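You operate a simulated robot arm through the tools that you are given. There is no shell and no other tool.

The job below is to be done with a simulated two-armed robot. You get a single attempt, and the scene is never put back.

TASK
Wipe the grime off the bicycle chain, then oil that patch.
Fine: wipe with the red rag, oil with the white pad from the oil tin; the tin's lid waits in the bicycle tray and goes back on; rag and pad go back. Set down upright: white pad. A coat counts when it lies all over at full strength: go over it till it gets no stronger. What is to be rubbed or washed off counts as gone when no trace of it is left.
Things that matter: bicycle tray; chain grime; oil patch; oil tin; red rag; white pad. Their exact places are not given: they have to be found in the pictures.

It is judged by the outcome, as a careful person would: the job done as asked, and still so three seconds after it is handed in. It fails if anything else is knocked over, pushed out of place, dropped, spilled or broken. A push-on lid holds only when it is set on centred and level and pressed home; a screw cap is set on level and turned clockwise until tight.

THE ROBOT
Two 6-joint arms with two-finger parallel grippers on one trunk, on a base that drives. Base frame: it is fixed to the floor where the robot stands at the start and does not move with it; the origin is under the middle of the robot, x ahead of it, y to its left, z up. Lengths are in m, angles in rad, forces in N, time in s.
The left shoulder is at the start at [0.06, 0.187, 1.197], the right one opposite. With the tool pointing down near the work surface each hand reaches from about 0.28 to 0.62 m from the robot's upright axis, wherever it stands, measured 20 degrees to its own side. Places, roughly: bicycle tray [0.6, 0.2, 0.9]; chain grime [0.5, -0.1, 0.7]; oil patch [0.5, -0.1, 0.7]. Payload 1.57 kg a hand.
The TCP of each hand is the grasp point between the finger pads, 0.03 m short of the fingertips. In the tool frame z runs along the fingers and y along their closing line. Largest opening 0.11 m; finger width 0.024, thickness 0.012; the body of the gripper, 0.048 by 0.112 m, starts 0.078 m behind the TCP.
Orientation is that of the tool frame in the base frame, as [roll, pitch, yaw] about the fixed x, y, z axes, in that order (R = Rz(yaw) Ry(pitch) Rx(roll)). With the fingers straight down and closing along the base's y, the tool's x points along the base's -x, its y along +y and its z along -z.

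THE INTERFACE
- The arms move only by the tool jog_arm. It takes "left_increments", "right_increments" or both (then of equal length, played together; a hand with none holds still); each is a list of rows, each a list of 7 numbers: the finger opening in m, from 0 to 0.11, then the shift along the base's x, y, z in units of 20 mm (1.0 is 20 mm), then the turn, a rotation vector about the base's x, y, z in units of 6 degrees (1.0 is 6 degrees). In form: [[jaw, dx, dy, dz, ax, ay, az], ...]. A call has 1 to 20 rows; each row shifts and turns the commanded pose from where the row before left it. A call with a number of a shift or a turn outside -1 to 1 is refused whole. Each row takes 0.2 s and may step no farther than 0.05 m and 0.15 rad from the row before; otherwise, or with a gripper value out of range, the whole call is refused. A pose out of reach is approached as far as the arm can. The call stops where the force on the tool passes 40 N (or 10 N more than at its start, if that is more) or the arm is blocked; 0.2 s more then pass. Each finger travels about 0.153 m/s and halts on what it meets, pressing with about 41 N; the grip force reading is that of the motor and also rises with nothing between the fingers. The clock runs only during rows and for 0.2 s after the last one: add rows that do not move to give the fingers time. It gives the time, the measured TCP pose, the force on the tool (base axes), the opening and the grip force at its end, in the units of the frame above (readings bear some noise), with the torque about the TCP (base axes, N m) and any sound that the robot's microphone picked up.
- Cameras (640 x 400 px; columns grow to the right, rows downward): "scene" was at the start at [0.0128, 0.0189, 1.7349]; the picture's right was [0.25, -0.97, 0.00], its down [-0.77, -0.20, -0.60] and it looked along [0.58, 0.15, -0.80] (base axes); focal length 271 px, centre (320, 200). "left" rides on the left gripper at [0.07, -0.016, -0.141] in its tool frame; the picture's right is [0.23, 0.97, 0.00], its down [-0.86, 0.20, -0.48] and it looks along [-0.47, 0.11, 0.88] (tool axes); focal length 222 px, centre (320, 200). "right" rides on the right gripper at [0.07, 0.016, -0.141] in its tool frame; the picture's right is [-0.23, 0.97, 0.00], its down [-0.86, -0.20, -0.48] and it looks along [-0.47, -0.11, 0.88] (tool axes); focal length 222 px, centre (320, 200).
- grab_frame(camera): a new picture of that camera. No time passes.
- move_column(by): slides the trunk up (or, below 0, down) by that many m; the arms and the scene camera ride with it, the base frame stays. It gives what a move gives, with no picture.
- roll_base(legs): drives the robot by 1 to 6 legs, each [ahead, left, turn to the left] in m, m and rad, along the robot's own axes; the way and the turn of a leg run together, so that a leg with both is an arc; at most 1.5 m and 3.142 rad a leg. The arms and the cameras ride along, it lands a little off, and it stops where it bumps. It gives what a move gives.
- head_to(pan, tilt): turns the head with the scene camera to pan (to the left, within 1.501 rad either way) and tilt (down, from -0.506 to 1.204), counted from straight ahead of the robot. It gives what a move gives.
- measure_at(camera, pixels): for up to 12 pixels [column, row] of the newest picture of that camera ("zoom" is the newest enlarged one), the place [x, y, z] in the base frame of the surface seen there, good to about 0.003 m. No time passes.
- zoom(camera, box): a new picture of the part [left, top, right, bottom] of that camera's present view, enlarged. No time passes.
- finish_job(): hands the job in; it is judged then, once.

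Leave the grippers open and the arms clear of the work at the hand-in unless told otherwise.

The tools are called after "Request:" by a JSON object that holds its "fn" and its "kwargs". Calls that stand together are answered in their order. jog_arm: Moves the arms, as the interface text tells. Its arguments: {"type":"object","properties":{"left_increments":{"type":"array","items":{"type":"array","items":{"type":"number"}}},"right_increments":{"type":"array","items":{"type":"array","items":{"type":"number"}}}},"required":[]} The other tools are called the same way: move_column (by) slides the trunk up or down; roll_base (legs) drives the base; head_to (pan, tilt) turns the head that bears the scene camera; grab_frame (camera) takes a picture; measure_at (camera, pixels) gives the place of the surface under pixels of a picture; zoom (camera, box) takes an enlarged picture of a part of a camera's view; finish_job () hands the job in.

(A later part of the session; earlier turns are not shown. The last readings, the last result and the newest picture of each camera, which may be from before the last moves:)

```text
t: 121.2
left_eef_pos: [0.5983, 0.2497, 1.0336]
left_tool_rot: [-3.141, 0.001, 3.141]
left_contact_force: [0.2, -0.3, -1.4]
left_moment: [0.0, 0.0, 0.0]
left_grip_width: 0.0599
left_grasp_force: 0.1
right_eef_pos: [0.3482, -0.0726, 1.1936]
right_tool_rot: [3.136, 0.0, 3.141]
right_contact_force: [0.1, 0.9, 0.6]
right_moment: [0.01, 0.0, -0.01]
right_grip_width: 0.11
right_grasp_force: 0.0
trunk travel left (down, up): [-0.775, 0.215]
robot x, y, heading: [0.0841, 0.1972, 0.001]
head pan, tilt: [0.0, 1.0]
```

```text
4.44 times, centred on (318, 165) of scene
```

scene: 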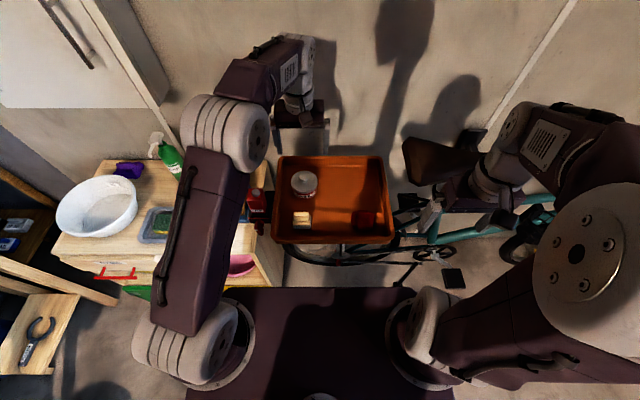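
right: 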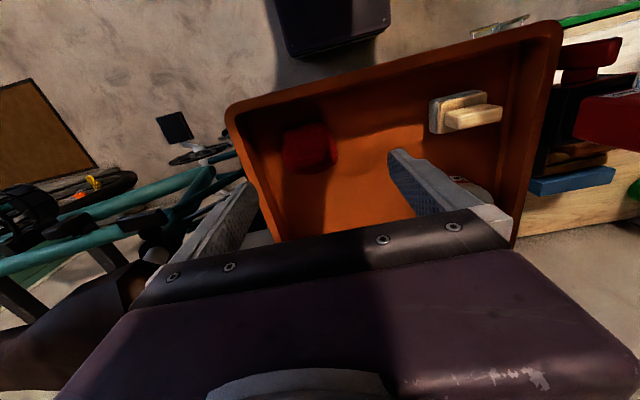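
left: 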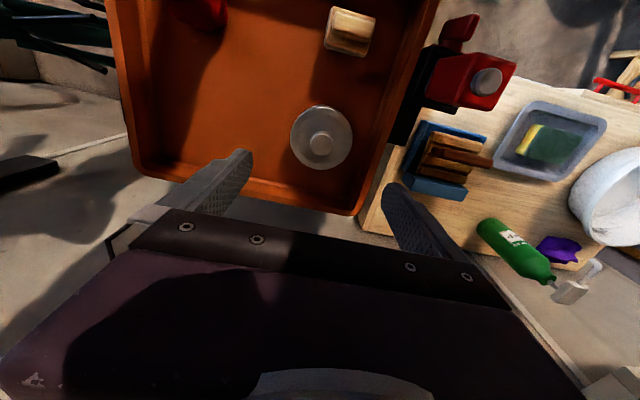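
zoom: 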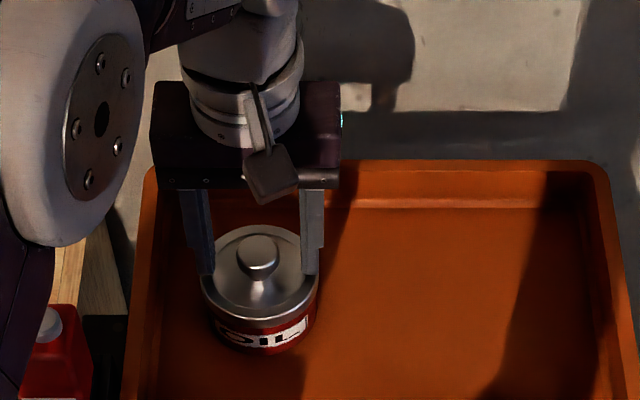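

Fingers straddle the knob. I close on it.

Request:
{"fn": "jog_arm", "kwargs": {"left_increments": [[0.05, 0, -0.05, 0, 0, 0, 0], [0.035, 0, 0, 0, 0, 0, 0], [0.0, 0, 0, 0, 0, 0, 0], [0.0, 0, 0, 0, 0, 0, 0], [0.0, 0, 0, 0, 0, 0, 0]]}}

Request:
{"fn": "zoom", "kwargs": {"camera": "scene", "box": [286, 150, 334, 210]}}

```text
t: 122.3
left_eef_pos: [0.5984, 0.2474, 1.0355]
left_tool_rot: [3.141, -0.001, 3.141]
left_contact_force: [-0.6, 0.4, -0.3]
left_moment: [0.02, 0.0, 0.01]
left_grip_width: 0.0252
left_grasp_force: 36.6
right_eef_pos: [0.3473, -0.0721, 1.1933]
right_tool_rot: [3.14, 0.0, -3.141]
right_contact_force: [-0.7, 0.4, 0.5]
right_moment: [0.0, 0.0, 0.03]
right_grip_width: 0.1099
right_grasp_force: 0.1
trunk travel left (down, up): [-0.775, 0.215]
robot x, y, heading: [0.0795, 0.1985, -0.001]
head pan, tilt: [0.0, 1.0]
heard: snap
```

```text
6.67 times, centred on (310, 180) of scene
```

zoom: 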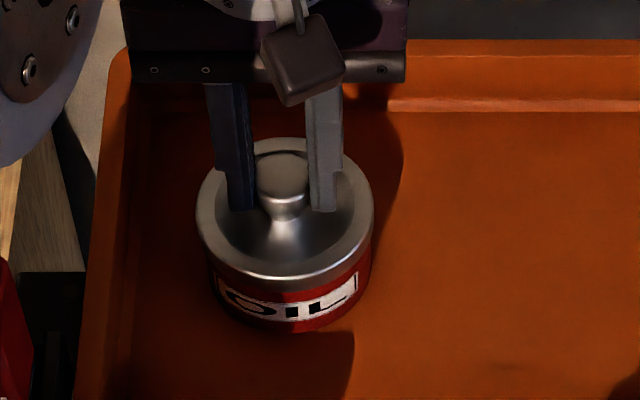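

A snap was heard: the lid's fit seems to have let go. I lift in small steps, 6 mm, and look whether the tin stays.

Request:
{"fn": "jog_arm", "kwargs": {"left_increments": [[0.0, 0, 0, 0.1, 0, 0, 0], [0.0, 0, 0, 0.1, 0, 0, 0], [0.0, 0, 0, 0.1, 0, 0, 0], [0.0, 0, 0, 0, 0, 0, 0]]}}

Request:
{"fn": "zoom", "kwargs": {"camera": "scene", "box": [286, 150, 334, 210]}}

```text
t: 123.3
left_eef_pos: [0.5974, 0.2473, 1.0402]
left_tool_rot: [-3.141, 0.0, -3.141]
left_contact_force: [0.1, -0.1, 0.6]
left_moment: [-0.01, -0.01, -0.04]
left_grip_width: 0.025
left_grasp_force: 36.8
right_eef_pos: [0.348, -0.0725, 1.1941]
right_tool_rot: [3.139, 0.0, 3.142]
right_contact_force: [0.3, 0.5, 0.5]
right_moment: [0.01, 0.0, -0.03]
right_grip_width: 0.1099
right_grasp_force: 0.0
trunk travel left (down, up): [-0.775, 0.215]
robot x, y, heading: [0.0813, 0.2032, -0.001]
head pan, tilt: [0.0, 1.0]
```

```text
6.67 times, centred on (310, 180) of scene
```

zoom: 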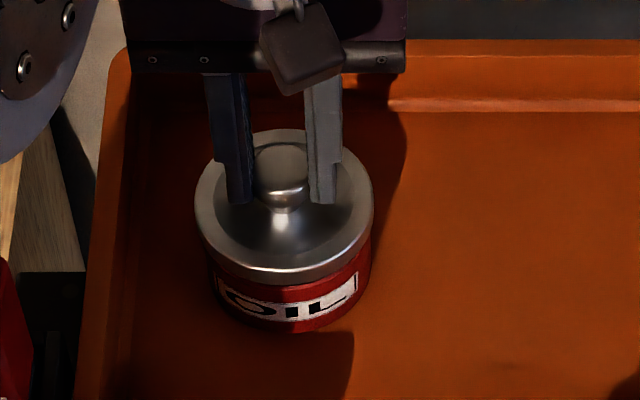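

The lid comes up and the tin stays. I lift a further 40 mm slowly.

Request:
{"fn": "jog_arm", "kwargs": {"left_increments": [[0.0, 0, 0, 0.2, 0, 0, 0], [0.0, 0, 0, 0.3, 0, 0, 0], [0.0, 0, 0, 0.5, 0, 0, 0], [0.0, 0, 0, 1, 0, 0, 0], [0.0, 0, 0, 1, 0, 0, 0], [0.0, 0, 0, 0, 0, 0, 0]]}}

Request:
{"fn": "zoom", "kwargs": {"camera": "scene", "box": [278, 130, 350, 220]}}

Request:
{"fn": "grab_frame", "kwargs": {"camera": "left"}}

```text
t: 124.8
left_eef_pos: [0.5981, 0.2476, 1.1003]
left_tool_rot: [-3.141, 0.0, -3.141]
left_contact_force: [-0.2, -0.8, -0.6]
left_moment: [0.0, -0.01, 0.02]
left_grip_width: 0.0251
left_grasp_force: 37.1
right_eef_pos: [0.3478, -0.0719, 1.1936]
right_tool_rot: [3.136, 0.001, 3.141]
right_contact_force: [-0.9, -0.1, 1.2]
right_moment: [0.0, 0.03, 0.04]
right_grip_width: 0.1101
right_grasp_force: 0.1
trunk travel left (down, up): [-0.775, 0.215]
robot x, y, heading: [0.0829, 0.2, -0.001]
head pan, tilt: [0.0, 1.0]
```

```text
4.44 times, centred on (314, 175) of scene
```

zoom: 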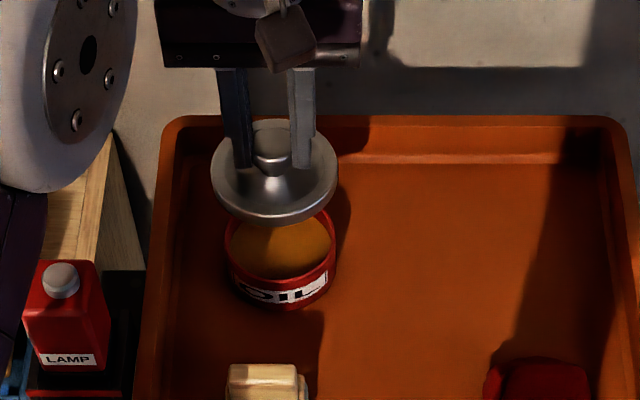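

```text
taken
```

left: 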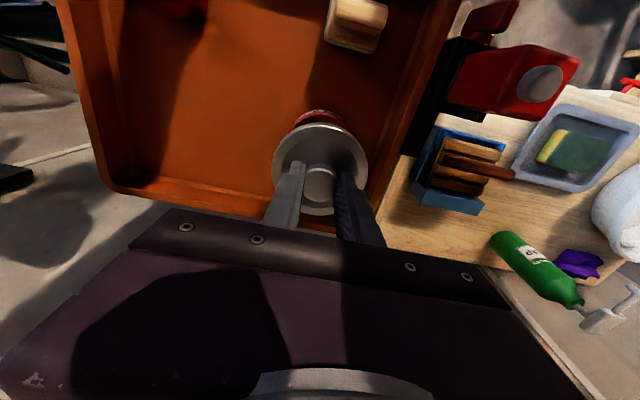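

The lid is off, level in the grip, and brown oil shows in the tin at zoom (280,250). I measure oil level and tin rim.

Request:
{"fn": "measure_at", "kwargs": {"camera": "zoom", "pixels": [[280, 250], [280, 270], [260, 240], [310, 245], [235, 235], [330, 235], [280, 282], [232, 260], [320, 215], [275, 195], [225, 185], [330, 185]]}}

```text
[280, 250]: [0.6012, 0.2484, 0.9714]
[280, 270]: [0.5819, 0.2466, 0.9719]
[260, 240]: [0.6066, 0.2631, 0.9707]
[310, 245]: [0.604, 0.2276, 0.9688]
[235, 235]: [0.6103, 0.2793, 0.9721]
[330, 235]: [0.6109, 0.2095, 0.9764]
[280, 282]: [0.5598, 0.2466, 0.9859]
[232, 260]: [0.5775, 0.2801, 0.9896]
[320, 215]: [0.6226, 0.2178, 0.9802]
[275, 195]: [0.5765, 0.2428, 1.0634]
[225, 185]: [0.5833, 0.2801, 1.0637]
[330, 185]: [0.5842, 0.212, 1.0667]
```

Oil surface is at z≈0.971, rim at ≈0.990. I carry the lid to a free spot in the tray at (0.58,0.135) and lower it.

Request:
{"fn": "jog_arm", "kwargs": {"left_increments": [[0.0, -0.15, -0.94, 0, 0, 0, 0], [0.0, -0.15, -0.94, 0, 0, 0, 0], [0.0, -0.15, -0.94, 0, 0, 0, 0], [0.0, -0.15, -0.94, 0, 0, 0, 0], [0.0, -0.15, -0.94, 0, 0, 0, 0], [0.0, -0.15, -0.94, 0, 0, 0, 0], [0.0, 0, 0, -1, 0, 0, 0], [0.0, 0, 0, -1, 0, 0, 0], [0.0, 0, 0, -1, 0, 0, 0], [0.0, 0, 0, -1, 0, 0, 0], [0.0, 0, 0, 0, 0, 0, 0]]}}

Request:
{"fn": "zoom", "kwargs": {"camera": "scene", "box": [278, 130, 390, 240]}}

```text
t: 127.2
left_eef_pos: [0.581, 0.1356, 1.0204]
left_tool_rot: [-3.14, 0.0, 3.142]
left_contact_force: [-0.6, -0.3, -0.5]
left_moment: [-0.01, 0.02, -0.03]
left_grip_width: 0.0253
left_grasp_force: 36.3
right_eef_pos: [0.3476, -0.072, 1.1947]
right_tool_rot: [3.14, -0.002, -3.141]
right_contact_force: [0.1, -0.4, 0.0]
right_moment: [0.02, -0.01, -0.03]
right_grip_width: 0.1103
right_grasp_force: 0.1
trunk travel left (down, up): [-0.775, 0.215]
robot x, y, heading: [0.0819, 0.1989, -0.001]
head pan, tilt: [0.0, 1.0]
```

```text
3.64 times, centred on (334, 185) of scene
```

zoom: 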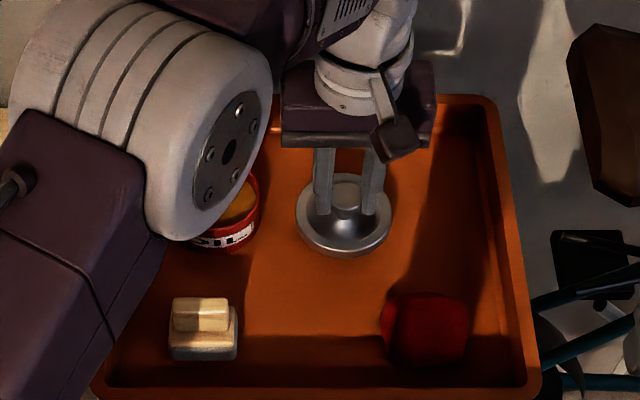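

Now I lower the lid in small steps to the tray floor.

Request:
{"fn": "jog_arm", "kwargs": {"left_increments": [[0.0, 0, 0, -0.4, 0, 0, 0], [0.0, 0, 0, -0.2, 0, 0, 0], [0.0, 0, 0, -0.1, 0, 0, 0], [0.0, 0, 0, -0.1, 0, 0, 0], [0.0, 0, 0, 0, 0, 0, 0]]}}

```text
t: 128.3
left_eef_pos: [0.5811, 0.1352, 1.0066]
left_tool_rot: [-3.139, 0.005, -3.141]
left_contact_force: [5.6, -0.3, 27.6]
left_moment: [0.31, -0.2, -0.03]
left_grip_width: 0.0253
left_grasp_force: 36.5
right_eef_pos: [0.3454, -0.0722, 1.1948]
right_tool_rot: [3.141, 0.003, -3.141]
right_contact_force: [0.0, 0.4, 0.6]
right_moment: [0.0, -0.01, 0.04]
right_grip_width: 0.1102
right_grasp_force: 0.1
trunk travel left (down, up): [-0.775, 0.215]
robot x, y, heading: [0.0816, 0.1972, 0.004]
head pan, tilt: [0.0, 1.0]
```

The lid rests on the floor (27 N). I ease up 2 mm, open the fingers, and rise.

Request:
{"fn": "jog_arm", "kwargs": {"left_increments": [[0.0, 0, 0, 0.12, 0, 0, 0], [0.03, 0, 0, 0, 0, 0, 0], [0.045, 0, 0, 0, 0, 0, 0], [0.06, 0, 0, 0, 0, 0, 0], [0.06, 0, 0, 0, 0, 0, 0], [0.06, 0, 0, 0.5, 0, 0, 0], [0.06, 0, 0, 1, 0, 0, 0], [0.06, 0, 0, 1, 0, 0, 0], [0.06, 0, 0, 1, 0, 0, 0], [0.06, 0, 0, 1, 0, 0, 0], [0.06, 0, 0, 1, 0, 0, 0], [0.11, 0, 0, 1, 0, 0, 0]]}}

Request:
{"fn": "jog_arm", "kwargs": {"left_increments": [[0.11, -0.5, 1, 0, 0, 0, 0], [0.11, -0.5, 1, 0.5, 0, 0, 0], [0.11, -1, 1, 0.5, 0, 0, 0], [0.11, -1, 1, 0.5, 0, 0, 0], [0.11, -1, 1, 0.5, 0, 0, 0], [0.11, -1, 1, 0.5, 0, 0, 0], [0.11, -1, 1, 0.5, 0, 0, 0], [0.11, -1, 1, 0.5, 0, 0, 0], [0.11, -1, 1, 0.5, 0, 0, 0], [0.11, -1, 1, 0.5, 0, 0, 0], [0.11, -1, 1, 0, 0, 0, 0], [0.11, -1, 1, 0, 0, 0, 0], [0.11, 0, 1, 0, 0, 0, 0], [0.11, 0, 1, 0, 0, 0, 0], [0.11, 0, 1, 0, 0, 0, 0], [0.11, 0, 1, 0, 0, 0, 0]]}}

Request:
{"fn": "zoom", "kwargs": {"camera": "scene", "box": [260, 145, 404, 245]}}

Request:
{"fn": "grab_frame", "kwargs": {"camera": "scene"}}

```text
t: 130.9
left_eef_pos: [0.5815, 0.1343, 1.1378]
left_tool_rot: [-3.141, 0.0, -3.141]
left_contact_force: [0.8, -0.1, 0.2]
left_moment: [-0.02, 0.01, -0.02]
left_grip_width: 0.1104
left_grasp_force: 0.2
right_eef_pos: [0.3469, -0.0725, 1.1922]
right_tool_rot: [3.137, -0.001, 3.14]
right_contact_force: [-0.2, 0.3, -0.3]
right_moment: [0.01, -0.02, -0.02]
right_grip_width: 0.1102
right_grasp_force: 0.0
trunk travel left (down, up): [-0.775, 0.215]
robot x, y, heading: [0.0794, 0.1996, 0.0]
head pan, tilt: [0.0, 1.0]
```

```text
t: 134.3
left_eef_pos: [0.3601, 0.4562, 1.2266]
left_tool_rot: [-3.141, -0.001, 3.141]
left_contact_force: [0.4, -1.1, -0.1]
left_moment: [-0.04, 0.01, -0.01]
left_grip_width: 0.1098
left_grasp_force: 0.1
right_eef_pos: [0.347, -0.0717, 1.1946]
right_tool_rot: [3.139, 0.001, 3.141]
right_contact_force: [0.7, -0.7, -0.4]
right_moment: [0.01, 0.02, -0.02]
right_grip_width: 0.1102
right_grasp_force: 0.0
trunk travel left (down, up): [-0.775, 0.215]
robot x, y, heading: [0.0851, 0.1991, 0.003]
head pan, tilt: [0.0, 1.0]
```

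```text
4.00 times, centred on (332, 195) of scene
```

zoom: 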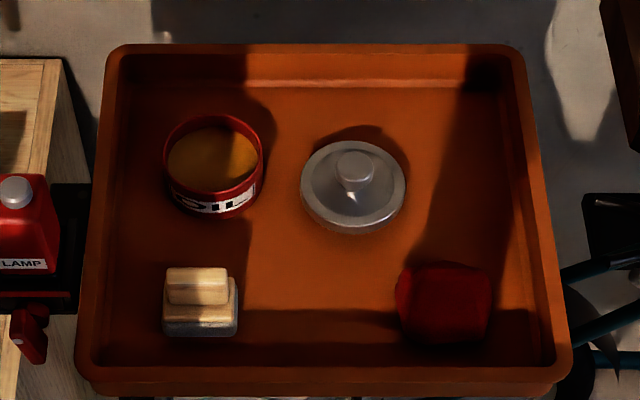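

```text
taken
```

scene: 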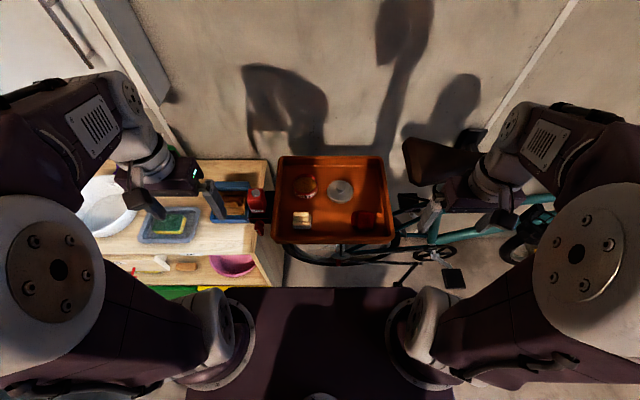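

The lid lies knob-up in the tray. I measure the tin rim, pad handle and lid in a fresh zoom.

Request:
{"fn": "zoom", "kwargs": {"camera": "scene", "box": [260, 145, 404, 245]}}

Request:
{"fn": "measure_at", "kwargs": {"camera": "zoom", "pixels": [[164, 155], [262, 155], [212, 117], [212, 198], [302, 180], [405, 185], [355, 143], [355, 225], [355, 155], [212, 165], [212, 150], [190, 340]]}}

Request:
{"fn": "zoom", "kwargs": {"camera": "scene", "box": [292, 205, 328, 235]}}

```text
4.00 times, centred on (332, 195) of scene
```

zoom: 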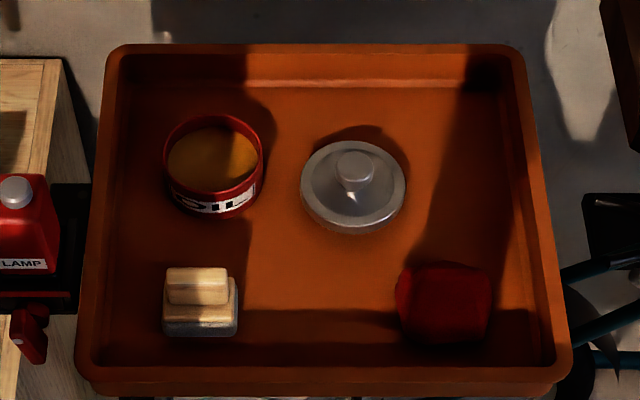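

```text
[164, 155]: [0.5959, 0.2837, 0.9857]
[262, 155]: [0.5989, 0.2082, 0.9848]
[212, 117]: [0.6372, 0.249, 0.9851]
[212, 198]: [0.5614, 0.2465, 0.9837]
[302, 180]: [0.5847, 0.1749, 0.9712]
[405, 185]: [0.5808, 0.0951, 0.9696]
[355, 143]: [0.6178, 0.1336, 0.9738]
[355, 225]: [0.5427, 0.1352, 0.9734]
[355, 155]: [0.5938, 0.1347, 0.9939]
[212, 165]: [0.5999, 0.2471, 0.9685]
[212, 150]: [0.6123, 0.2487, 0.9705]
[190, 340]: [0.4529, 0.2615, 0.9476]
```

```text
13.33 times, centred on (310, 220) of scene
```

zoom: 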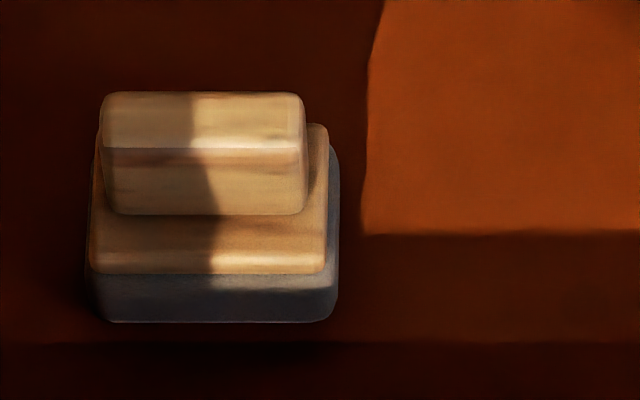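

Tin rim centre (0.599,0.247), rim z 0.985. Lid centre (0.5805,0.1345). Now I measure the pad's handle edges in this last zoom.

Request:
{"fn": "measure_at", "kwargs": {"camera": "zoom", "pixels": [[110, 100], [295, 100], [110, 143], [295, 143], [200, 97], [200, 145], [200, 210], [200, 225], [200, 265], [95, 262], [318, 262], [320, 135]]}}

Request:
{"fn": "measure_at", "kwargs": {"camera": "scene", "pixels": [[310, 239], [310, 232], [310, 245], [282, 234], [285, 230], [276, 200], [283, 200]]}}

```text
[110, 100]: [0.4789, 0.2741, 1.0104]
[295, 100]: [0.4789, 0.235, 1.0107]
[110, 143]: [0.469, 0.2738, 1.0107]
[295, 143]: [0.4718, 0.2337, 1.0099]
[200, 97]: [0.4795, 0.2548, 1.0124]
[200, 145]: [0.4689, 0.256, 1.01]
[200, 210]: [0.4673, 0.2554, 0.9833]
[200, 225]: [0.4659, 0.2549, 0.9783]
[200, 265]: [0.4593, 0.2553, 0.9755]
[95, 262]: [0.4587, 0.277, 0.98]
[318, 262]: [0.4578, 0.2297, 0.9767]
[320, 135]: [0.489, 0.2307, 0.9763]
```

```text
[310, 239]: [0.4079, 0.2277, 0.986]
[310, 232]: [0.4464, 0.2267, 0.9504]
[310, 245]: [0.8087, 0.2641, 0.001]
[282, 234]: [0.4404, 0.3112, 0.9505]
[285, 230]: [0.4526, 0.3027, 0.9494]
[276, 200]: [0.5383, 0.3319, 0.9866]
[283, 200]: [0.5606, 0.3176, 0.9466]
```

The pad's handle fin is centred (0.474,0.2545), 12 mm thick in x, top z 1.0105. I'll grip it across x, so I turn the right hand 90° about the vertical in free space, with the jaw narrowed to 45 mm.

Request:
{"fn": "jog_arm", "kwargs": {"right_increments": [[0.08, 0, 0, 0, 0, 0, 1], [0.06, 0, 0, 0, 0, 0, 1], [0.045, 0, 0, 0, 0, 0, 1], [0.045, 0, 0, 0, 0, 0, 1], [0.045, 0, 0, 0, 0, 0, 1], [0.045, 0, 0, 0, 0, 0, 1], [0.045, 0, 0, 0, 0, 0, 1], [0.045, 0, 0, 0, 0, 0, 1], [0.045, 0, 0, 0, 0, 0, 1], [0.045, 0, 0, 0, 0, 0, 1], [0.045, 0, 0, 0, 0, 0, 1], [0.045, 0, 0, 0, 0, 0, 1], [0.045, 0, 0, 0, 0, 0, 1], [0.045, 0, 0, 0, 0, 0, 1], [0.045, 0, 0, 0, 0, 0, 1], [0.045, 0, 0, 0, 0, 0, 0]]}}

Request:
{"fn": "grab_frame", "kwargs": {"camera": "right"}}

```text
t: 137.8
left_eef_pos: [0.3597, 0.4561, 1.2282]
left_tool_rot: [3.141, 0.001, 3.141]
left_contact_force: [0.3, 0.2, -0.1]
left_moment: [0.01, -0.02, 0.02]
left_grip_width: 0.1098
left_grasp_force: 0.0
right_eef_pos: [0.3468, -0.0721, 1.1942]
right_tool_rot: [3.138, 0.0, -1.572]
right_contact_force: [-0.1, 0.4, 0.4]
right_moment: [0.0, 0.04, 0.0]
right_grip_width: 0.045
right_grasp_force: 0.1
trunk travel left (down, up): [-0.775, 0.215]
robot x, y, heading: [0.0804, 0.197, -0.001]
head pan, tilt: [0.0, 1.0]
```

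```text
taken
```

right: 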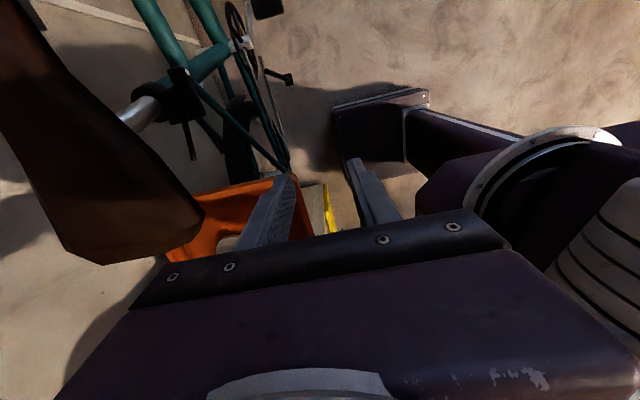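

Turned to yaw −90° without trouble. I move over the pad: (0.474,0.2545) at z 1.09.

Request:
{"fn": "jog_arm", "kwargs": {"right_increments": [[0.045, 0.37, 0.96, -0.1, 0, 0, 0], [0.045, 0.37, 0.96, -0.1, 0, 0, 0], [0.045, 0.37, 0.96, -0.1, 0, 0, 0], [0.045, 0.37, 0.96, -0.1, 0, 0, 0], [0.045, 0.37, 0.96, -0.1, 0, 0, 0], [0.045, 0.37, 0.96, -0.1, 0, 0, 0], [0.045, 0.37, 0.96, -0.1, 0, 0, 0], [0.045, 0.37, 0.96, -0.1, 0, 0, 0], [0.045, 0.37, 0.96, -0.1, 0, 0, 0], [0.045, 0.37, 0.96, -0.1, 0, 0, 0], [0.045, 0.37, 0.96, -0.1, 0, 0, 0], [0.045, 0.37, 0.96, -0.5, 0, 0, 0], [0.045, 0.37, 0.96, -0.5, 0, 0, 0], [0.045, 0.37, 0.96, -0.7, 0, 0, 0], [0.045, 0.37, 0.96, -0.7, 0, 0, 0], [0.045, 0.4, 0.96, -0.7, 0, 0, 0], [0.045, 0.4, 0.96, -0.7, 0, 0, 0], [0.045, 0, 0, 0, 0, 0, 0]]}}

Request:
{"fn": "grab_frame", "kwargs": {"camera": "right"}}

Request:
{"fn": "zoom", "kwargs": {"camera": "scene", "box": [260, 145, 404, 245]}}

```text
t: 141.6
left_eef_pos: [0.3597, 0.4555, 1.227]
left_tool_rot: [3.142, -0.001, -3.141]
left_contact_force: [0.1, 0.3, -0.4]
left_moment: [0.02, 0.02, 0.02]
left_grip_width: 0.11
left_grasp_force: 0.1
right_eef_pos: [0.4739, 0.2542, 1.096]
right_tool_rot: [3.14, 0.0, -1.574]
right_contact_force: [-0.1, -0.7, 0.5]
right_moment: [0.02, -0.01, 0.0]
right_grip_width: 0.045
right_grasp_force: 0.1
trunk travel left (down, up): [-0.775, 0.215]
robot x, y, heading: [0.0803, 0.2013, 0.003]
head pan, tilt: [0.0, 1.0]
```

```text
taken
```

right: 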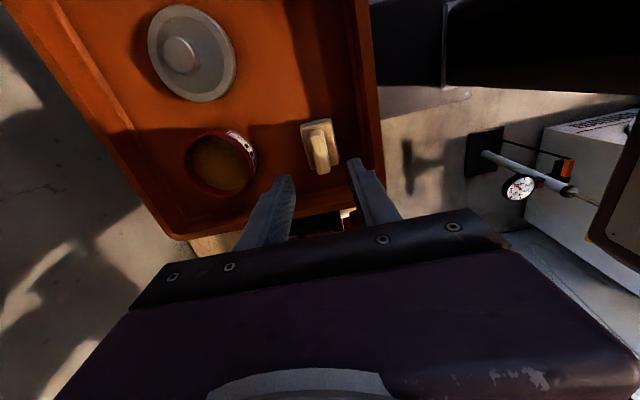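

```text
4.00 times, centred on (332, 195) of scene
```

zoom: 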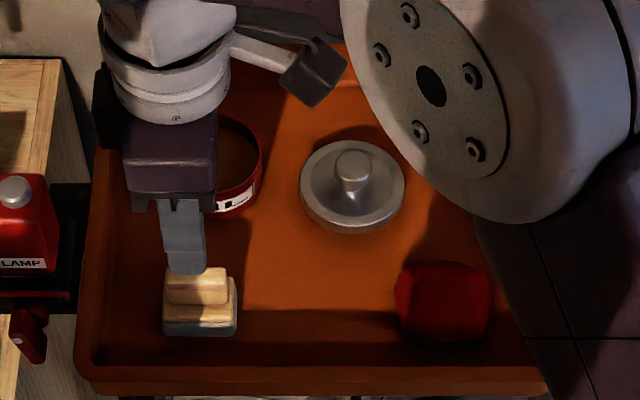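

The hand is above the pad; the fin is at right (321,150). I verify with this camera.

Request:
{"fn": "measure_at", "kwargs": {"camera": "right", "pixels": [[318, 138], [324, 168], [313, 140], [327, 140], [321, 155], [314, 160], [330, 160]]}}

Request:
{"fn": "zoom", "kwargs": {"camera": "right", "box": [288, 110, 352, 180]}}

```text
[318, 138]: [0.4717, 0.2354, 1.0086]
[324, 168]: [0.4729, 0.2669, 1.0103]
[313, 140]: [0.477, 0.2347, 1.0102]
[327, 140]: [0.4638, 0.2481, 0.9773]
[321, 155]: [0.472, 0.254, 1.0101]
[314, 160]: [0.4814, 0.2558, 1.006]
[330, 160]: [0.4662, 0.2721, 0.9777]
```

```text
5.71 times, centred on (320, 145) of right
```

zoom: 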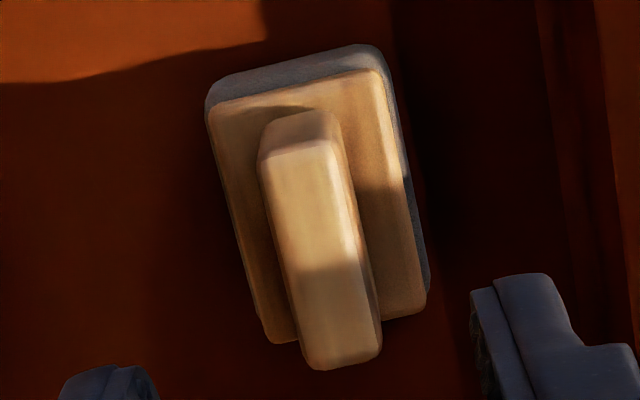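

Aligned. I descend to TCP z 1.013 and close on the fin.

Request:
{"fn": "jog_arm", "kwargs": {"right_increments": [[0.045, 0, 0, -1, 0, 0, 0], [0.045, 0, 0, -1, 0, 0, 0], [0.045, 0, 0, -1, 0, 0, 0], [0.045, 0, 0, -0.8, 0, 0, 0], [0.045, 0, 0, -0.35, 0, 0, 0], [0.045, 0, 0, 0, 0, 0, 0]]}}

Request:
{"fn": "jog_arm", "kwargs": {"right_increments": [[0.03, 0, 0, 0, 0, 0, 0], [0.02, 0, 0, 0, 0, 0, 0], [0.0, 0, 0, 0, 0, 0, 0], [0.0, 0, 0, 0, 0, 0, 0], [0.0, 0, 0, 0, 0, 0, 0]]}}

Request:
{"fn": "grab_frame", "kwargs": {"camera": "right"}}

```text
t: 142.9
left_eef_pos: [0.3602, 0.4565, 1.2277]
left_tool_rot: [3.141, 0.0, 3.14]
left_contact_force: [-0.1, -0.4, 0.2]
left_moment: [-0.04, -0.03, 0.01]
left_grip_width: 0.1099
left_grasp_force: 0.0
right_eef_pos: [0.4743, 0.254, 1.0119]
right_tool_rot: [3.139, -0.001, -1.57]
right_contact_force: [0.2, 0.7, -0.3]
right_moment: [-0.01, 0.0, 0.0]
right_grip_width: 0.045
right_grasp_force: 0.0
trunk travel left (down, up): [-0.775, 0.215]
robot x, y, heading: [0.0829, 0.1993, -0.004]
head pan, tilt: [0.0, 1.0]
```

```text
t: 144.2
left_eef_pos: [0.3601, 0.4562, 1.2266]
left_tool_rot: [3.141, 0.001, 3.139]
left_contact_force: [0.6, 0.0, -0.2]
left_moment: [-0.01, -0.01, 0.01]
left_grip_width: 0.1097
left_grasp_force: 0.1
right_eef_pos: [0.4754, 0.2546, 1.0126]
right_tool_rot: [3.138, 0.0, -1.571]
right_contact_force: [-0.1, -0.2, -0.8]
right_moment: [-0.02, -0.01, -0.01]
right_grip_width: 0.015
right_grasp_force: 30.4
trunk travel left (down, up): [-0.775, 0.215]
robot x, y, heading: [0.0777, 0.1991, 0.0]
head pan, tilt: [0.0, 1.0]
```

```text
taken
```

right: 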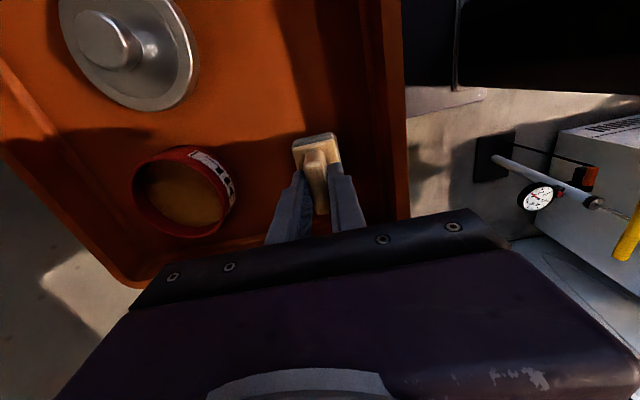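

The fin is gripped (15 mm). Record: TCP (0.475,0.2545,1.012) at rest, felt bottom 63 mm below TCP. I lift it 80 mm, then drive the base 0.05 ahead and 0.05 left to bring the tin within easy reach.

Request:
{"fn": "jog_arm", "kwargs": {"right_increments": [[0.0, 0, 0, 0.3, 0, 0, 0], [0.0, 0, 0, 0.7, 0, 0, 0], [0.0, 0, 0, 1, 0, 0, 0], [0.0, 0, 0, 1, 0, 0, 0], [0.0, 0, 0, 1, 0, 0, 0], [0.0, 0, 0, 0, 0, 0, 0]]}}

Request:
{"fn": "roll_base", "kwargs": {"legs": [[0.05, 0.05, 0.0]]}}

Request:
{"fn": "grab_frame", "kwargs": {"camera": "right"}}

Request:
{"fn": "grab_frame", "kwargs": {"camera": "scene"}}

```text
t: 145.6
left_eef_pos: [0.3593, 0.4563, 1.2278]
left_tool_rot: [3.14, -0.001, 3.141]
left_contact_force: [0.2, 0.3, -0.3]
left_moment: [-0.01, -0.02, -0.02]
left_grip_width: 0.11
left_grasp_force: 0.1
right_eef_pos: [0.4731, 0.253, 1.0939]
right_tool_rot: [3.138, -0.001, -1.571]
right_contact_force: [-0.3, 0.8, 0.2]
right_moment: [0.01, -0.01, 0.02]
right_grip_width: 0.015
right_grasp_force: 31.1
trunk travel left (down, up): [-0.775, 0.215]
robot x, y, heading: [0.0804, 0.1964, -0.0]
head pan, tilt: [0.0, 1.0]
```

```text
t: 146.6
left_eef_pos: [0.4056, 0.5021, 1.2287]
left_tool_rot: [3.138, 0.003, -3.14]
left_contact_force: [-0.5, 0.5, -0.5]
left_moment: [0.04, -0.01, 0.01]
left_grip_width: 0.11
left_grasp_force: 0.1
right_eef_pos: [0.5196, 0.3008, 1.0952]
right_tool_rot: [-3.141, 0.003, -1.571]
right_contact_force: [0.3, -0.9, -1.0]
right_moment: [0.02, -0.04, -0.01]
right_grip_width: 0.0146
right_grasp_force: 30.5
trunk travel left (down, up): [-0.775, 0.215]
robot x, y, heading: [0.1325, 0.2478, 0.002]
head pan, tilt: [0.0, 1.0]
```

```text
taken
```

right: 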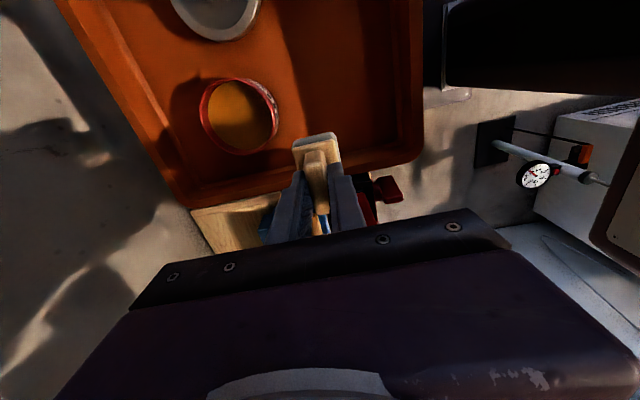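

```text
taken
```

scene: 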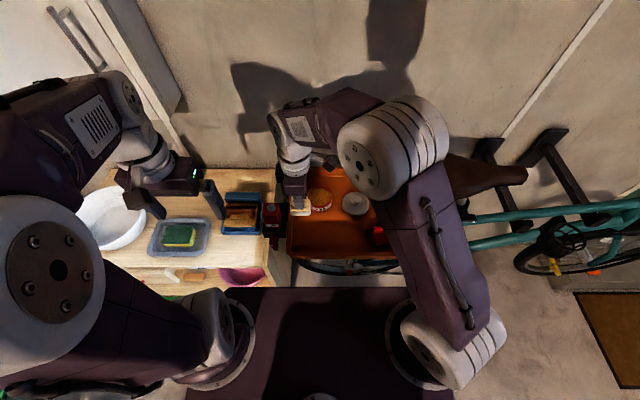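

I move the pad above the tin: toward (0.600,0.247) at the same height (felt bottom z 1.03, above the rim 0.985).

Request:
{"fn": "jog_arm", "kwargs": {"right_increments": [[0.0, 0.95, -0.66, 0, 0, 0, 0], [0.0, 0.95, -0.66, 0, 0, 0, 0], [0.0, 0.95, -0.66, 0, 0, 0, 0], [0.0, 0.95, -0.66, 0, 0, 0, 0], [0.0, 0, 0, 0, 0, 0, 0], [0.0, 0, 0, 0, 0, 0, 0]]}}

Request:
{"fn": "grab_frame", "kwargs": {"camera": "right"}}

Request:
{"fn": "grab_frame", "kwargs": {"camera": "scene"}}

Request:
{"fn": "zoom", "kwargs": {"camera": "scene", "box": [272, 145, 372, 245]}}

```text
t: 148.0
left_eef_pos: [0.4088, 0.5054, 1.2266]
left_tool_rot: [-3.141, 0.0, 3.14]
left_contact_force: [-0.3, -0.5, -0.2]
left_moment: [0.0, 0.04, 0.03]
left_grip_width: 0.1101
left_grasp_force: 0.1
right_eef_pos: [0.5995, 0.2499, 1.0933]
right_tool_rot: [3.138, -0.001, -1.572]
right_contact_force: [-0.7, -0.5, -1.0]
right_moment: [-0.02, -0.01, -0.01]
right_grip_width: 0.0147
right_grasp_force: 31.1
trunk travel left (down, up): [-0.775, 0.215]
robot x, y, heading: [0.1278, 0.2508, -0.004]
head pan, tilt: [0.0, 1.0]
```

```text
taken
```

right: 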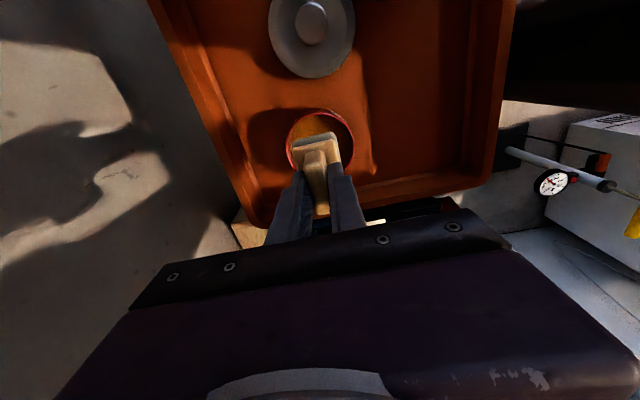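

```text
taken
```

scene: 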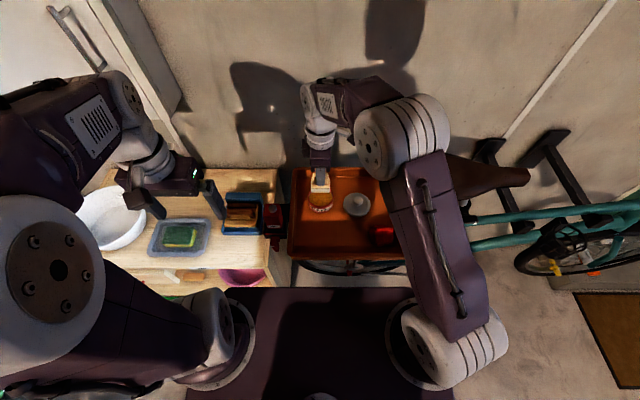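

```text
4.00 times, centred on (322, 195) of scene
```

zoom: 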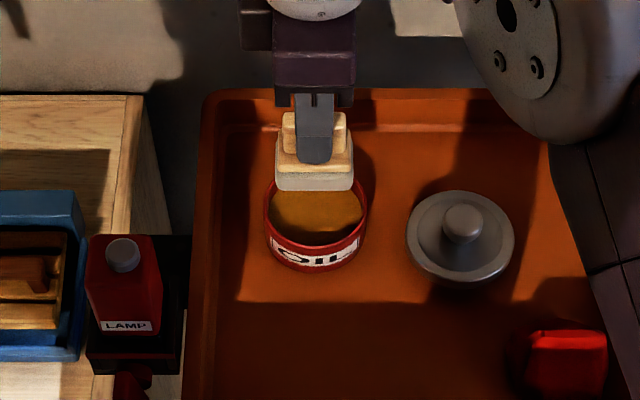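

The pad hangs above the tin. I re-measure the tin rim and the felt's edges from this view for exact centring.

Request:
{"fn": "measure_at", "kwargs": {"camera": "zoom", "pixels": [[266, 210], [368, 205], [315, 245], [272, 225], [360, 225], [276, 180], [351, 180], [315, 185], [296, 140], [345, 140]]}}

Request:
{"fn": "zoom", "kwargs": {"camera": "right", "box": [270, 95, 370, 195]}}

```text
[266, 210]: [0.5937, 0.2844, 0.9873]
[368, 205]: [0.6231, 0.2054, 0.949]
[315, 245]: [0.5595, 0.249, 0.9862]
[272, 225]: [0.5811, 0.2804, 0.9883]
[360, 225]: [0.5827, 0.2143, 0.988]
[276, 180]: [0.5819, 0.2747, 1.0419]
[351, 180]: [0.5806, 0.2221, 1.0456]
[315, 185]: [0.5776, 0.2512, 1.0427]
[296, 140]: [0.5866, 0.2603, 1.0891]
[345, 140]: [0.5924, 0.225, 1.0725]
```

```text
4.00 times, centred on (320, 145) of right
```

zoom: 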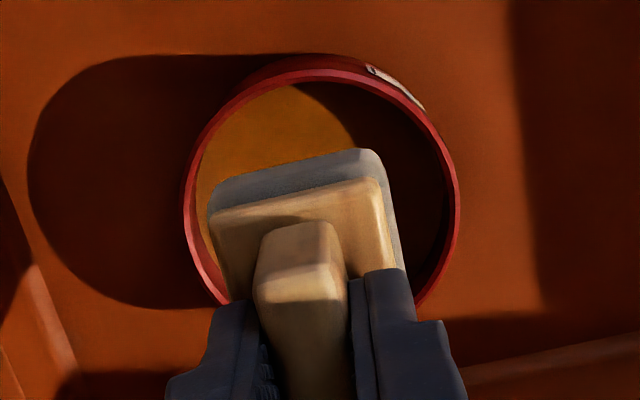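

Felt centre (0.598,0.2484) vs tin centre (0.598,0.2474): fine with a 1 mm shift. I lower until the felt is about 4 mm under the oil surface (TCP z ≈1.030).

Request:
{"fn": "jog_arm", "kwargs": {"right_increments": [[0.0, 0, -0.05, -1, 0, 0, 0], [0.0, 0, 0, -0.8, 0, 0, 0], [0.0, 0, 0, -0.4, 0, 0, 0], [0.0, 0, 0, -0.3, 0, 0, 0], [0.0, 0, 0, -0.3, 0, 0, 0], [0.0, 0, 0, -0.3, 0, 0, 0], [0.0, 0, 0, 0, 0, 0, 0], [0.0, 0, 0, 0, 0, 0, 0]]}}

Request:
{"fn": "zoom", "kwargs": {"camera": "scene", "box": [282, 155, 362, 225]}}

Request:
{"fn": "zoom", "kwargs": {"camera": "right", "box": [270, 95, 370, 195]}}

```text
t: 149.8
left_eef_pos: [0.4067, 0.5054, 1.2275]
left_tool_rot: [3.141, 0.003, -3.141]
left_contact_force: [0.3, 0.0, -0.1]
left_moment: [-0.02, -0.02, -0.01]
left_grip_width: 0.1098
left_grasp_force: 0.2
right_eef_pos: [0.5979, 0.2501, 1.0335]
right_tool_rot: [-3.138, 0.002, -1.572]
right_contact_force: [4.7, -0.7, 23.7]
right_moment: [-0.17, 0.01, 0.03]
right_grip_width: 0.0147
right_grasp_force: 31.6
trunk travel left (down, up): [-0.775, 0.215]
robot x, y, heading: [0.1303, 0.2487, 0.001]
head pan, tilt: [0.0, 1.0]
```

```text
5.71 times, centred on (322, 190) of scene
```

zoom: 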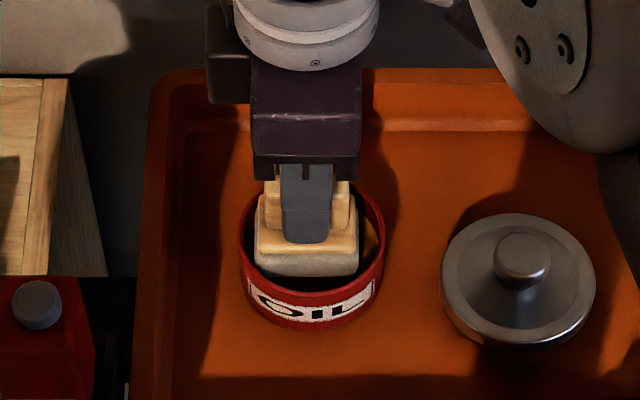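

```text
4.00 times, centred on (320, 145) of right
```

zoom: 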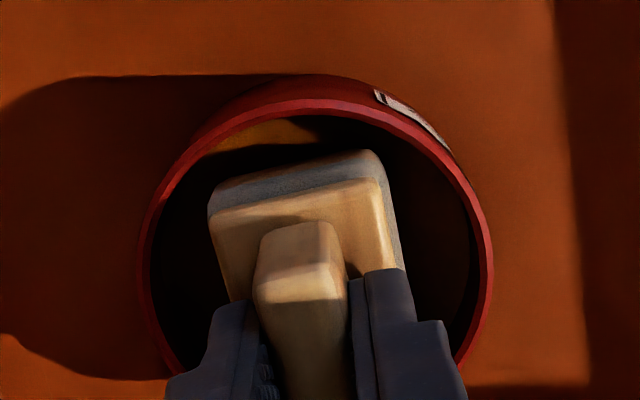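

The felt presses on the oil surface with 24 N (z 0.9705). I ease to light pressure, move it a couple of millimetres about so that it soaks, then lift.

Request:
{"fn": "jog_arm", "kwargs": {"right_increments": [[0.0, 0, 0, 0.06, 0, 0, 0], [0.0, 0.1, 0, 0, 0, 0, 0], [0.0, -0.2, 0, 0, 0, 0, 0], [0.0, 0.1, 0, 0, 0, 0, 0], [0.0, 0, 0.1, 0, 0, 0, 0], [0.0, 0, -0.2, 0, 0, 0, 0], [0.0, 0, 0.1, 0, 0, 0, 0], [0.0, 0, 0, 0, 0, 0, 0]]}}

Request:
{"fn": "jog_arm", "kwargs": {"right_increments": [[0.0, 0, 0, 0.3, 0, 0, 0], [0.0, 0, 0, 0.7, 0, 0, 0], [0.0, 0, 0, 1, 0, 0, 0], [0.0, 0, 0, 1, 0, 0, 0], [0.0, 0, 0, 0, 0, 0, 0]]}}

Request:
{"fn": "zoom", "kwargs": {"camera": "scene", "box": [282, 145, 362, 225]}}

Request:
{"fn": "zoom", "kwargs": {"camera": "right", "box": [270, 95, 370, 195]}}

```text
t: 151.6
left_eef_pos: [0.4068, 0.5062, 1.227]
left_tool_rot: [-3.139, 0.002, 3.141]
left_contact_force: [0.5, -0.3, -0.6]
left_moment: [0.0, 0.01, -0.01]
left_grip_width: 0.1102
left_grasp_force: 0.1
right_eef_pos: [0.5966, 0.2501, 1.0325]
right_tool_rot: [-3.141, -0.001, -1.571]
right_contact_force: [5.0, 4.2, 27.9]
right_moment: [0.25, -0.23, -0.02]
right_grip_width: 0.0147
right_grasp_force: 31.0
trunk travel left (down, up): [-0.775, 0.215]
robot x, y, heading: [0.1305, 0.2483, -0.001]
head pan, tilt: [0.0, 1.0]
```

```text
t: 152.8
left_eef_pos: [0.4084, 0.506, 1.2265]
left_tool_rot: [3.141, 0.001, 3.14]
left_contact_force: [-0.7, -0.3, 0.2]
left_moment: [0.0, 0.01, 0.01]
left_grip_width: 0.1101
left_grasp_force: 0.1
right_eef_pos: [0.5997, 0.2482, 1.0935]
right_tool_rot: [3.137, -0.001, -1.571]
right_contact_force: [-0.3, 0.5, 0.5]
right_moment: [0.01, 0.05, 0.0]
right_grip_width: 0.015
right_grasp_force: 30.5
trunk travel left (down, up): [-0.775, 0.215]
robot x, y, heading: [0.1334, 0.2481, -0.0]
head pan, tilt: [0.0, 1.0]
```

```text
5.00 times, centred on (322, 185) of scene
```

zoom: 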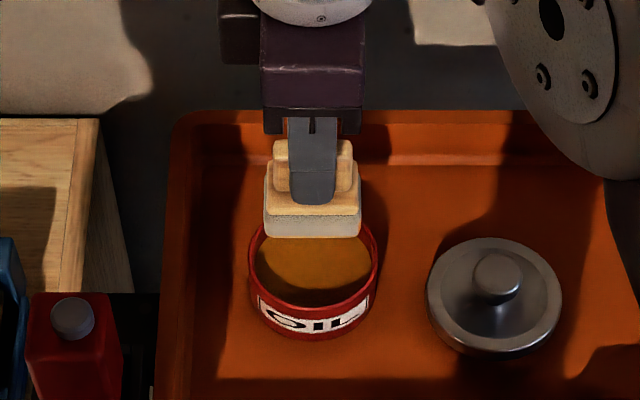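

```text
4.00 times, centred on (320, 145) of right
```

zoom: 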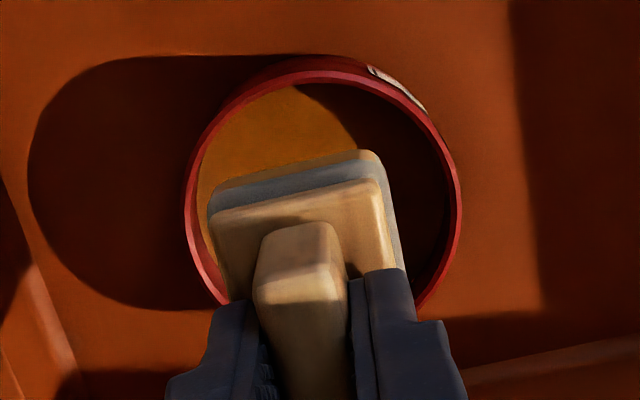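

The felt's underside now shows an oily film, and the tin hasn't moved. I raise the pad 30 mm and drive back to the chain stance (base to about x −0.2, y 0.29), moving straight back first.

Request:
{"fn": "jog_arm", "kwargs": {"right_increments": [[0.0, 0, 0, 1, 0, 0, 0], [0.0, 0, 0, 1, 0, 0, 0], [0.0, 0, 0, 0, 0, 0, 0]]}}

Request:
{"fn": "roll_base", "kwargs": {"legs": [[-0.33, 0.0, 0.0], [0.0, 0.044, 0.0]]}}

Request:
{"fn": "head_to", "kwargs": {"pan": -0.3, "tilt": 0.7}}

Request:
{"fn": "grab_frame", "kwargs": {"camera": "scene"}}

Request:
{"fn": "grab_frame", "kwargs": {"camera": "right"}}

```text
t: 153.6
left_eef_pos: [0.4092, 0.5055, 1.2267]
left_tool_rot: [-3.141, -0.001, 3.141]
left_contact_force: [0.1, 0.0, 0.3]
left_moment: [0.02, 0.01, 0.02]
left_grip_width: 0.1102
left_grasp_force: 0.0
right_eef_pos: [0.5989, 0.2488, 1.1336]
right_tool_rot: [3.138, 0.0, -1.572]
right_contact_force: [0.3, -0.7, -0.2]
right_moment: [0.01, -0.02, 0.03]
right_grip_width: 0.0149
right_grasp_force: 31.2
trunk travel left (down, up): [-0.775, 0.215]
robot x, y, heading: [0.1286, 0.2499, -0.003]
head pan, tilt: [0.0, 1.0]
```

```text
t: 156.2
left_eef_pos: [0.0812, 0.5406, 1.2288]
left_tool_rot: [3.137, -0.002, 3.137]
left_contact_force: [0.1, -0.9, -0.1]
left_moment: [0.05, 0.01, 0.0]
left_grip_width: 0.11
left_grasp_force: 0.0
right_eef_pos: [0.2685, 0.285, 1.1323]
right_tool_rot: [3.139, 0.005, -1.577]
right_contact_force: [-0.1, -0.6, -0.3]
right_moment: [0.1, 0.0, -0.01]
right_grip_width: 0.0151
right_grasp_force: 31.1
trunk travel left (down, up): [-0.775, 0.215]
robot x, y, heading: [-0.1963, 0.2943, -0.006]
head pan, tilt: [0.0, 1.0]
```

```text
t: 157.0
left_eef_pos: [0.0785, 0.5494, 1.2258]
left_tool_rot: [-3.141, 0.001, 3.137]
left_contact_force: [-0.1, -0.2, 0.2]
left_moment: [-0.06, 0.0, 0.0]
left_grip_width: 0.1099
left_grasp_force: 0.2
right_eef_pos: [0.2681, 0.2936, 1.1333]
right_tool_rot: [3.139, -0.003, -1.575]
right_contact_force: [0.2, 0.4, -0.8]
right_moment: [0.0, 0.02, -0.01]
right_grip_width: 0.0151
right_grasp_force: 31.2
trunk travel left (down, up): [-0.775, 0.215]
robot x, y, heading: [-0.1984, 0.2927, -0.007]
head pan, tilt: [-0.3, 0.7]
```

```text
taken
```

scene: 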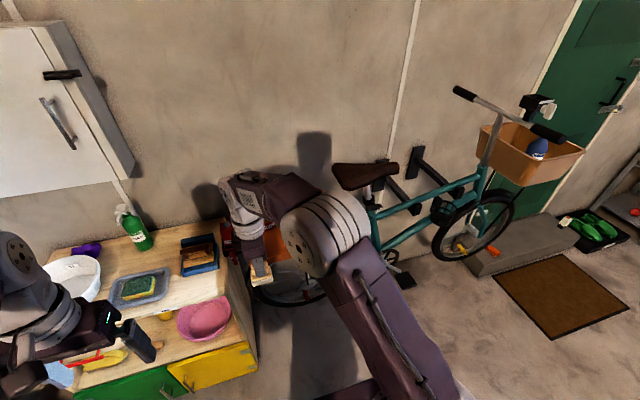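

```text
taken
```

right: 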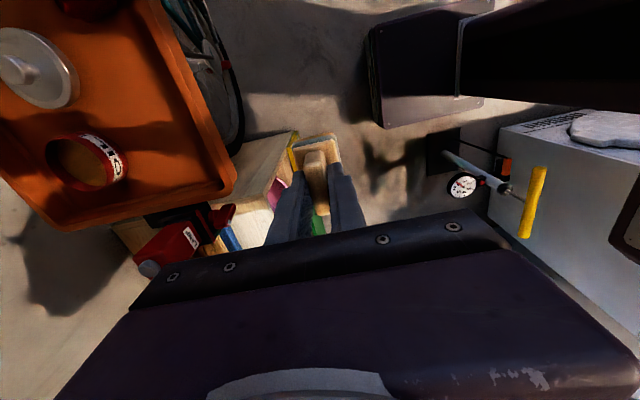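

Base is at (−0.198,0.293). I move the hand in front of the tray to (0.31,−0.09,1.21).

Request:
{"fn": "jog_arm", "kwargs": {"right_increments": [[0.0, 0.1, -0.96, 0.18, 0, 0, 0], [0.0, 0.1, -0.96, 0.18, 0, 0, 0], [0.0, 0.1, -0.96, 0.18, 0, 0, 0], [0.0, 0.1, -0.96, 0.18, 0, 0, 0], [0.0, 0.1, -0.96, 0.18, 0, 0, 0], [0.0, 0.1, -0.96, 0.18, 0, 0, 0], [0.0, 0.1, -0.96, 0.18, 0, 0, 0], [0.0, 0.1, -0.96, 0.18, 0, 0, 0], [0.0, 0.1, -0.96, 0.18, 0, 0, 0], [0.0, 0.1, -0.96, 0.18, 0, 0, 0], [0.0, 0.1, -0.96, 0.18, 0, 0, 0], [0.0, 0.1, -0.96, 0.18, 0, 0, 0], [0.0, 0.1, -0.96, 0.18, 0, 0, 0], [0.0, 0.1, -0.96, 0.18, 0, 0, 0], [0.0, 0.1, -0.96, 0.18, 0, 0, 0], [0.0, 0.1, -0.96, 0.18, 0, 0, 0], [0.0, 0.1, -0.96, 0.18, 0, 0, 0], [0.0, 0.1, -0.96, 0.18, 0, 0, 0], [0.0, 0.1, -0.96, 0.18, 0, 0, 0], [0.0, 0.1, -0.96, 0.18, 0, 0, 0]]}}

Request:
{"fn": "move_column", "kwargs": {"by": -0.3}}

Request:
{"fn": "grab_frame", "kwargs": {"camera": "scene"}}

```text
t: 161.2
left_eef_pos: [0.0783, 0.5475, 1.2269]
left_tool_rot: [3.141, 0.0, 3.135]
left_contact_force: [-0.2, 0.2, -0.7]
left_moment: [-0.02, -0.01, -0.04]
left_grip_width: 0.1099
left_grasp_force: 0.0
right_eef_pos: [0.3083, -0.0957, 1.206]
right_tool_rot: [3.139, 0.0, -1.575]
right_contact_force: [-0.2, -0.3, -1.0]
right_moment: [-0.01, 0.01, 0.02]
right_grip_width: 0.0151
right_grasp_force: 30.5
trunk travel left (down, up): [-0.775, 0.215]
robot x, y, heading: [-0.1978, 0.2927, -0.005]
head pan, tilt: [-0.3, 0.7]
```

```text
t: 164.2
left_eef_pos: [0.0793, 0.5471, 0.9279]
left_tool_rot: [-3.141, 0.001, 3.138]
left_contact_force: [0.5, 0.0, -0.2]
left_moment: [0.03, -0.04, 0.0]
left_grip_width: 0.1097
left_grasp_force: 0.0
right_eef_pos: [0.3066, -0.095, 0.9063]
right_tool_rot: [3.14, -0.001, -1.575]
right_contact_force: [-0.4, -0.2, -0.8]
right_moment: [-0.01, 0.02, 0.02]
right_grip_width: 0.0148
right_grasp_force: 30.9
trunk travel left (down, up): [-0.475, 0.515]
robot x, y, heading: [-0.202, 0.2913, -0.002]
head pan, tilt: [-0.3, 0.7]
```

```text
taken
```

scene: 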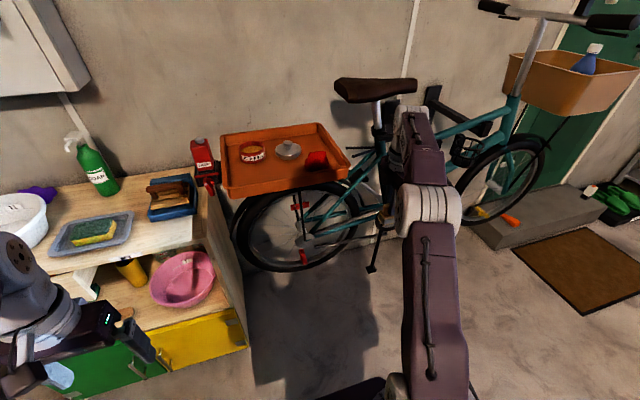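

Now I turn the hand about base y by −90° here, where the reverse turn went smoothly, first half.

Request:
{"fn": "jog_arm", "kwargs": {"right_increments": [[0.0, 0, 0, 0, 0, -1, 0], [0.0, 0, 0, 0, 0, -1, 0], [0.0, 0, 0, 0, 0, -1, 0], [0.0, 0, 0, 0, 0, -1, 0], [0.0, 0, 0, 0, 0, -1, 0], [0.0, 0, 0, 0, 0, -1, 0], [0.0, 0, 0, 0, 0, -1, 0], [0.0, 0, 0, 0, 0, 0, 0]]}}

Request:
{"fn": "grab_frame", "kwargs": {"camera": "scene"}}

```text
t: 166.0
left_eef_pos: [0.0796, 0.5489, 0.9272]
left_tool_rot: [-3.141, 0.001, 3.138]
left_contact_force: [0.3, -0.1, 0.6]
left_moment: [0.04, 0.03, 0.0]
left_grip_width: 0.1102
left_grasp_force: 0.1
right_eef_pos: [0.3084, -0.0944, 0.9055]
right_tool_rot: [-2.41, 0.003, -1.576]
right_contact_force: [-0.2, -0.2, -0.5]
right_moment: [-0.02, 0.03, 0.0]
right_grip_width: 0.0149
right_grasp_force: 31.2
trunk travel left (down, up): [-0.475, 0.515]
robot x, y, heading: [-0.1985, 0.2913, -0.004]
head pan, tilt: [-0.3, 0.7]
```

```text
taken
```

scene: 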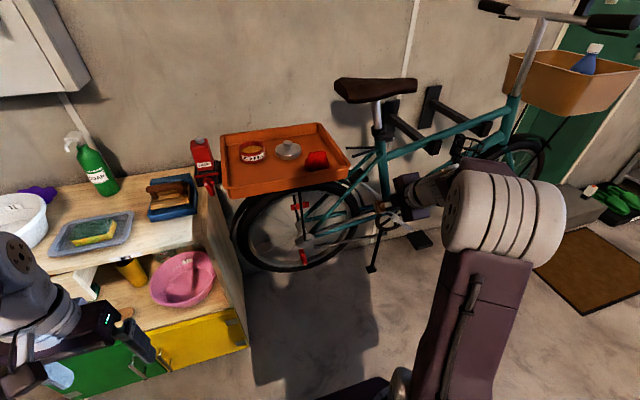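

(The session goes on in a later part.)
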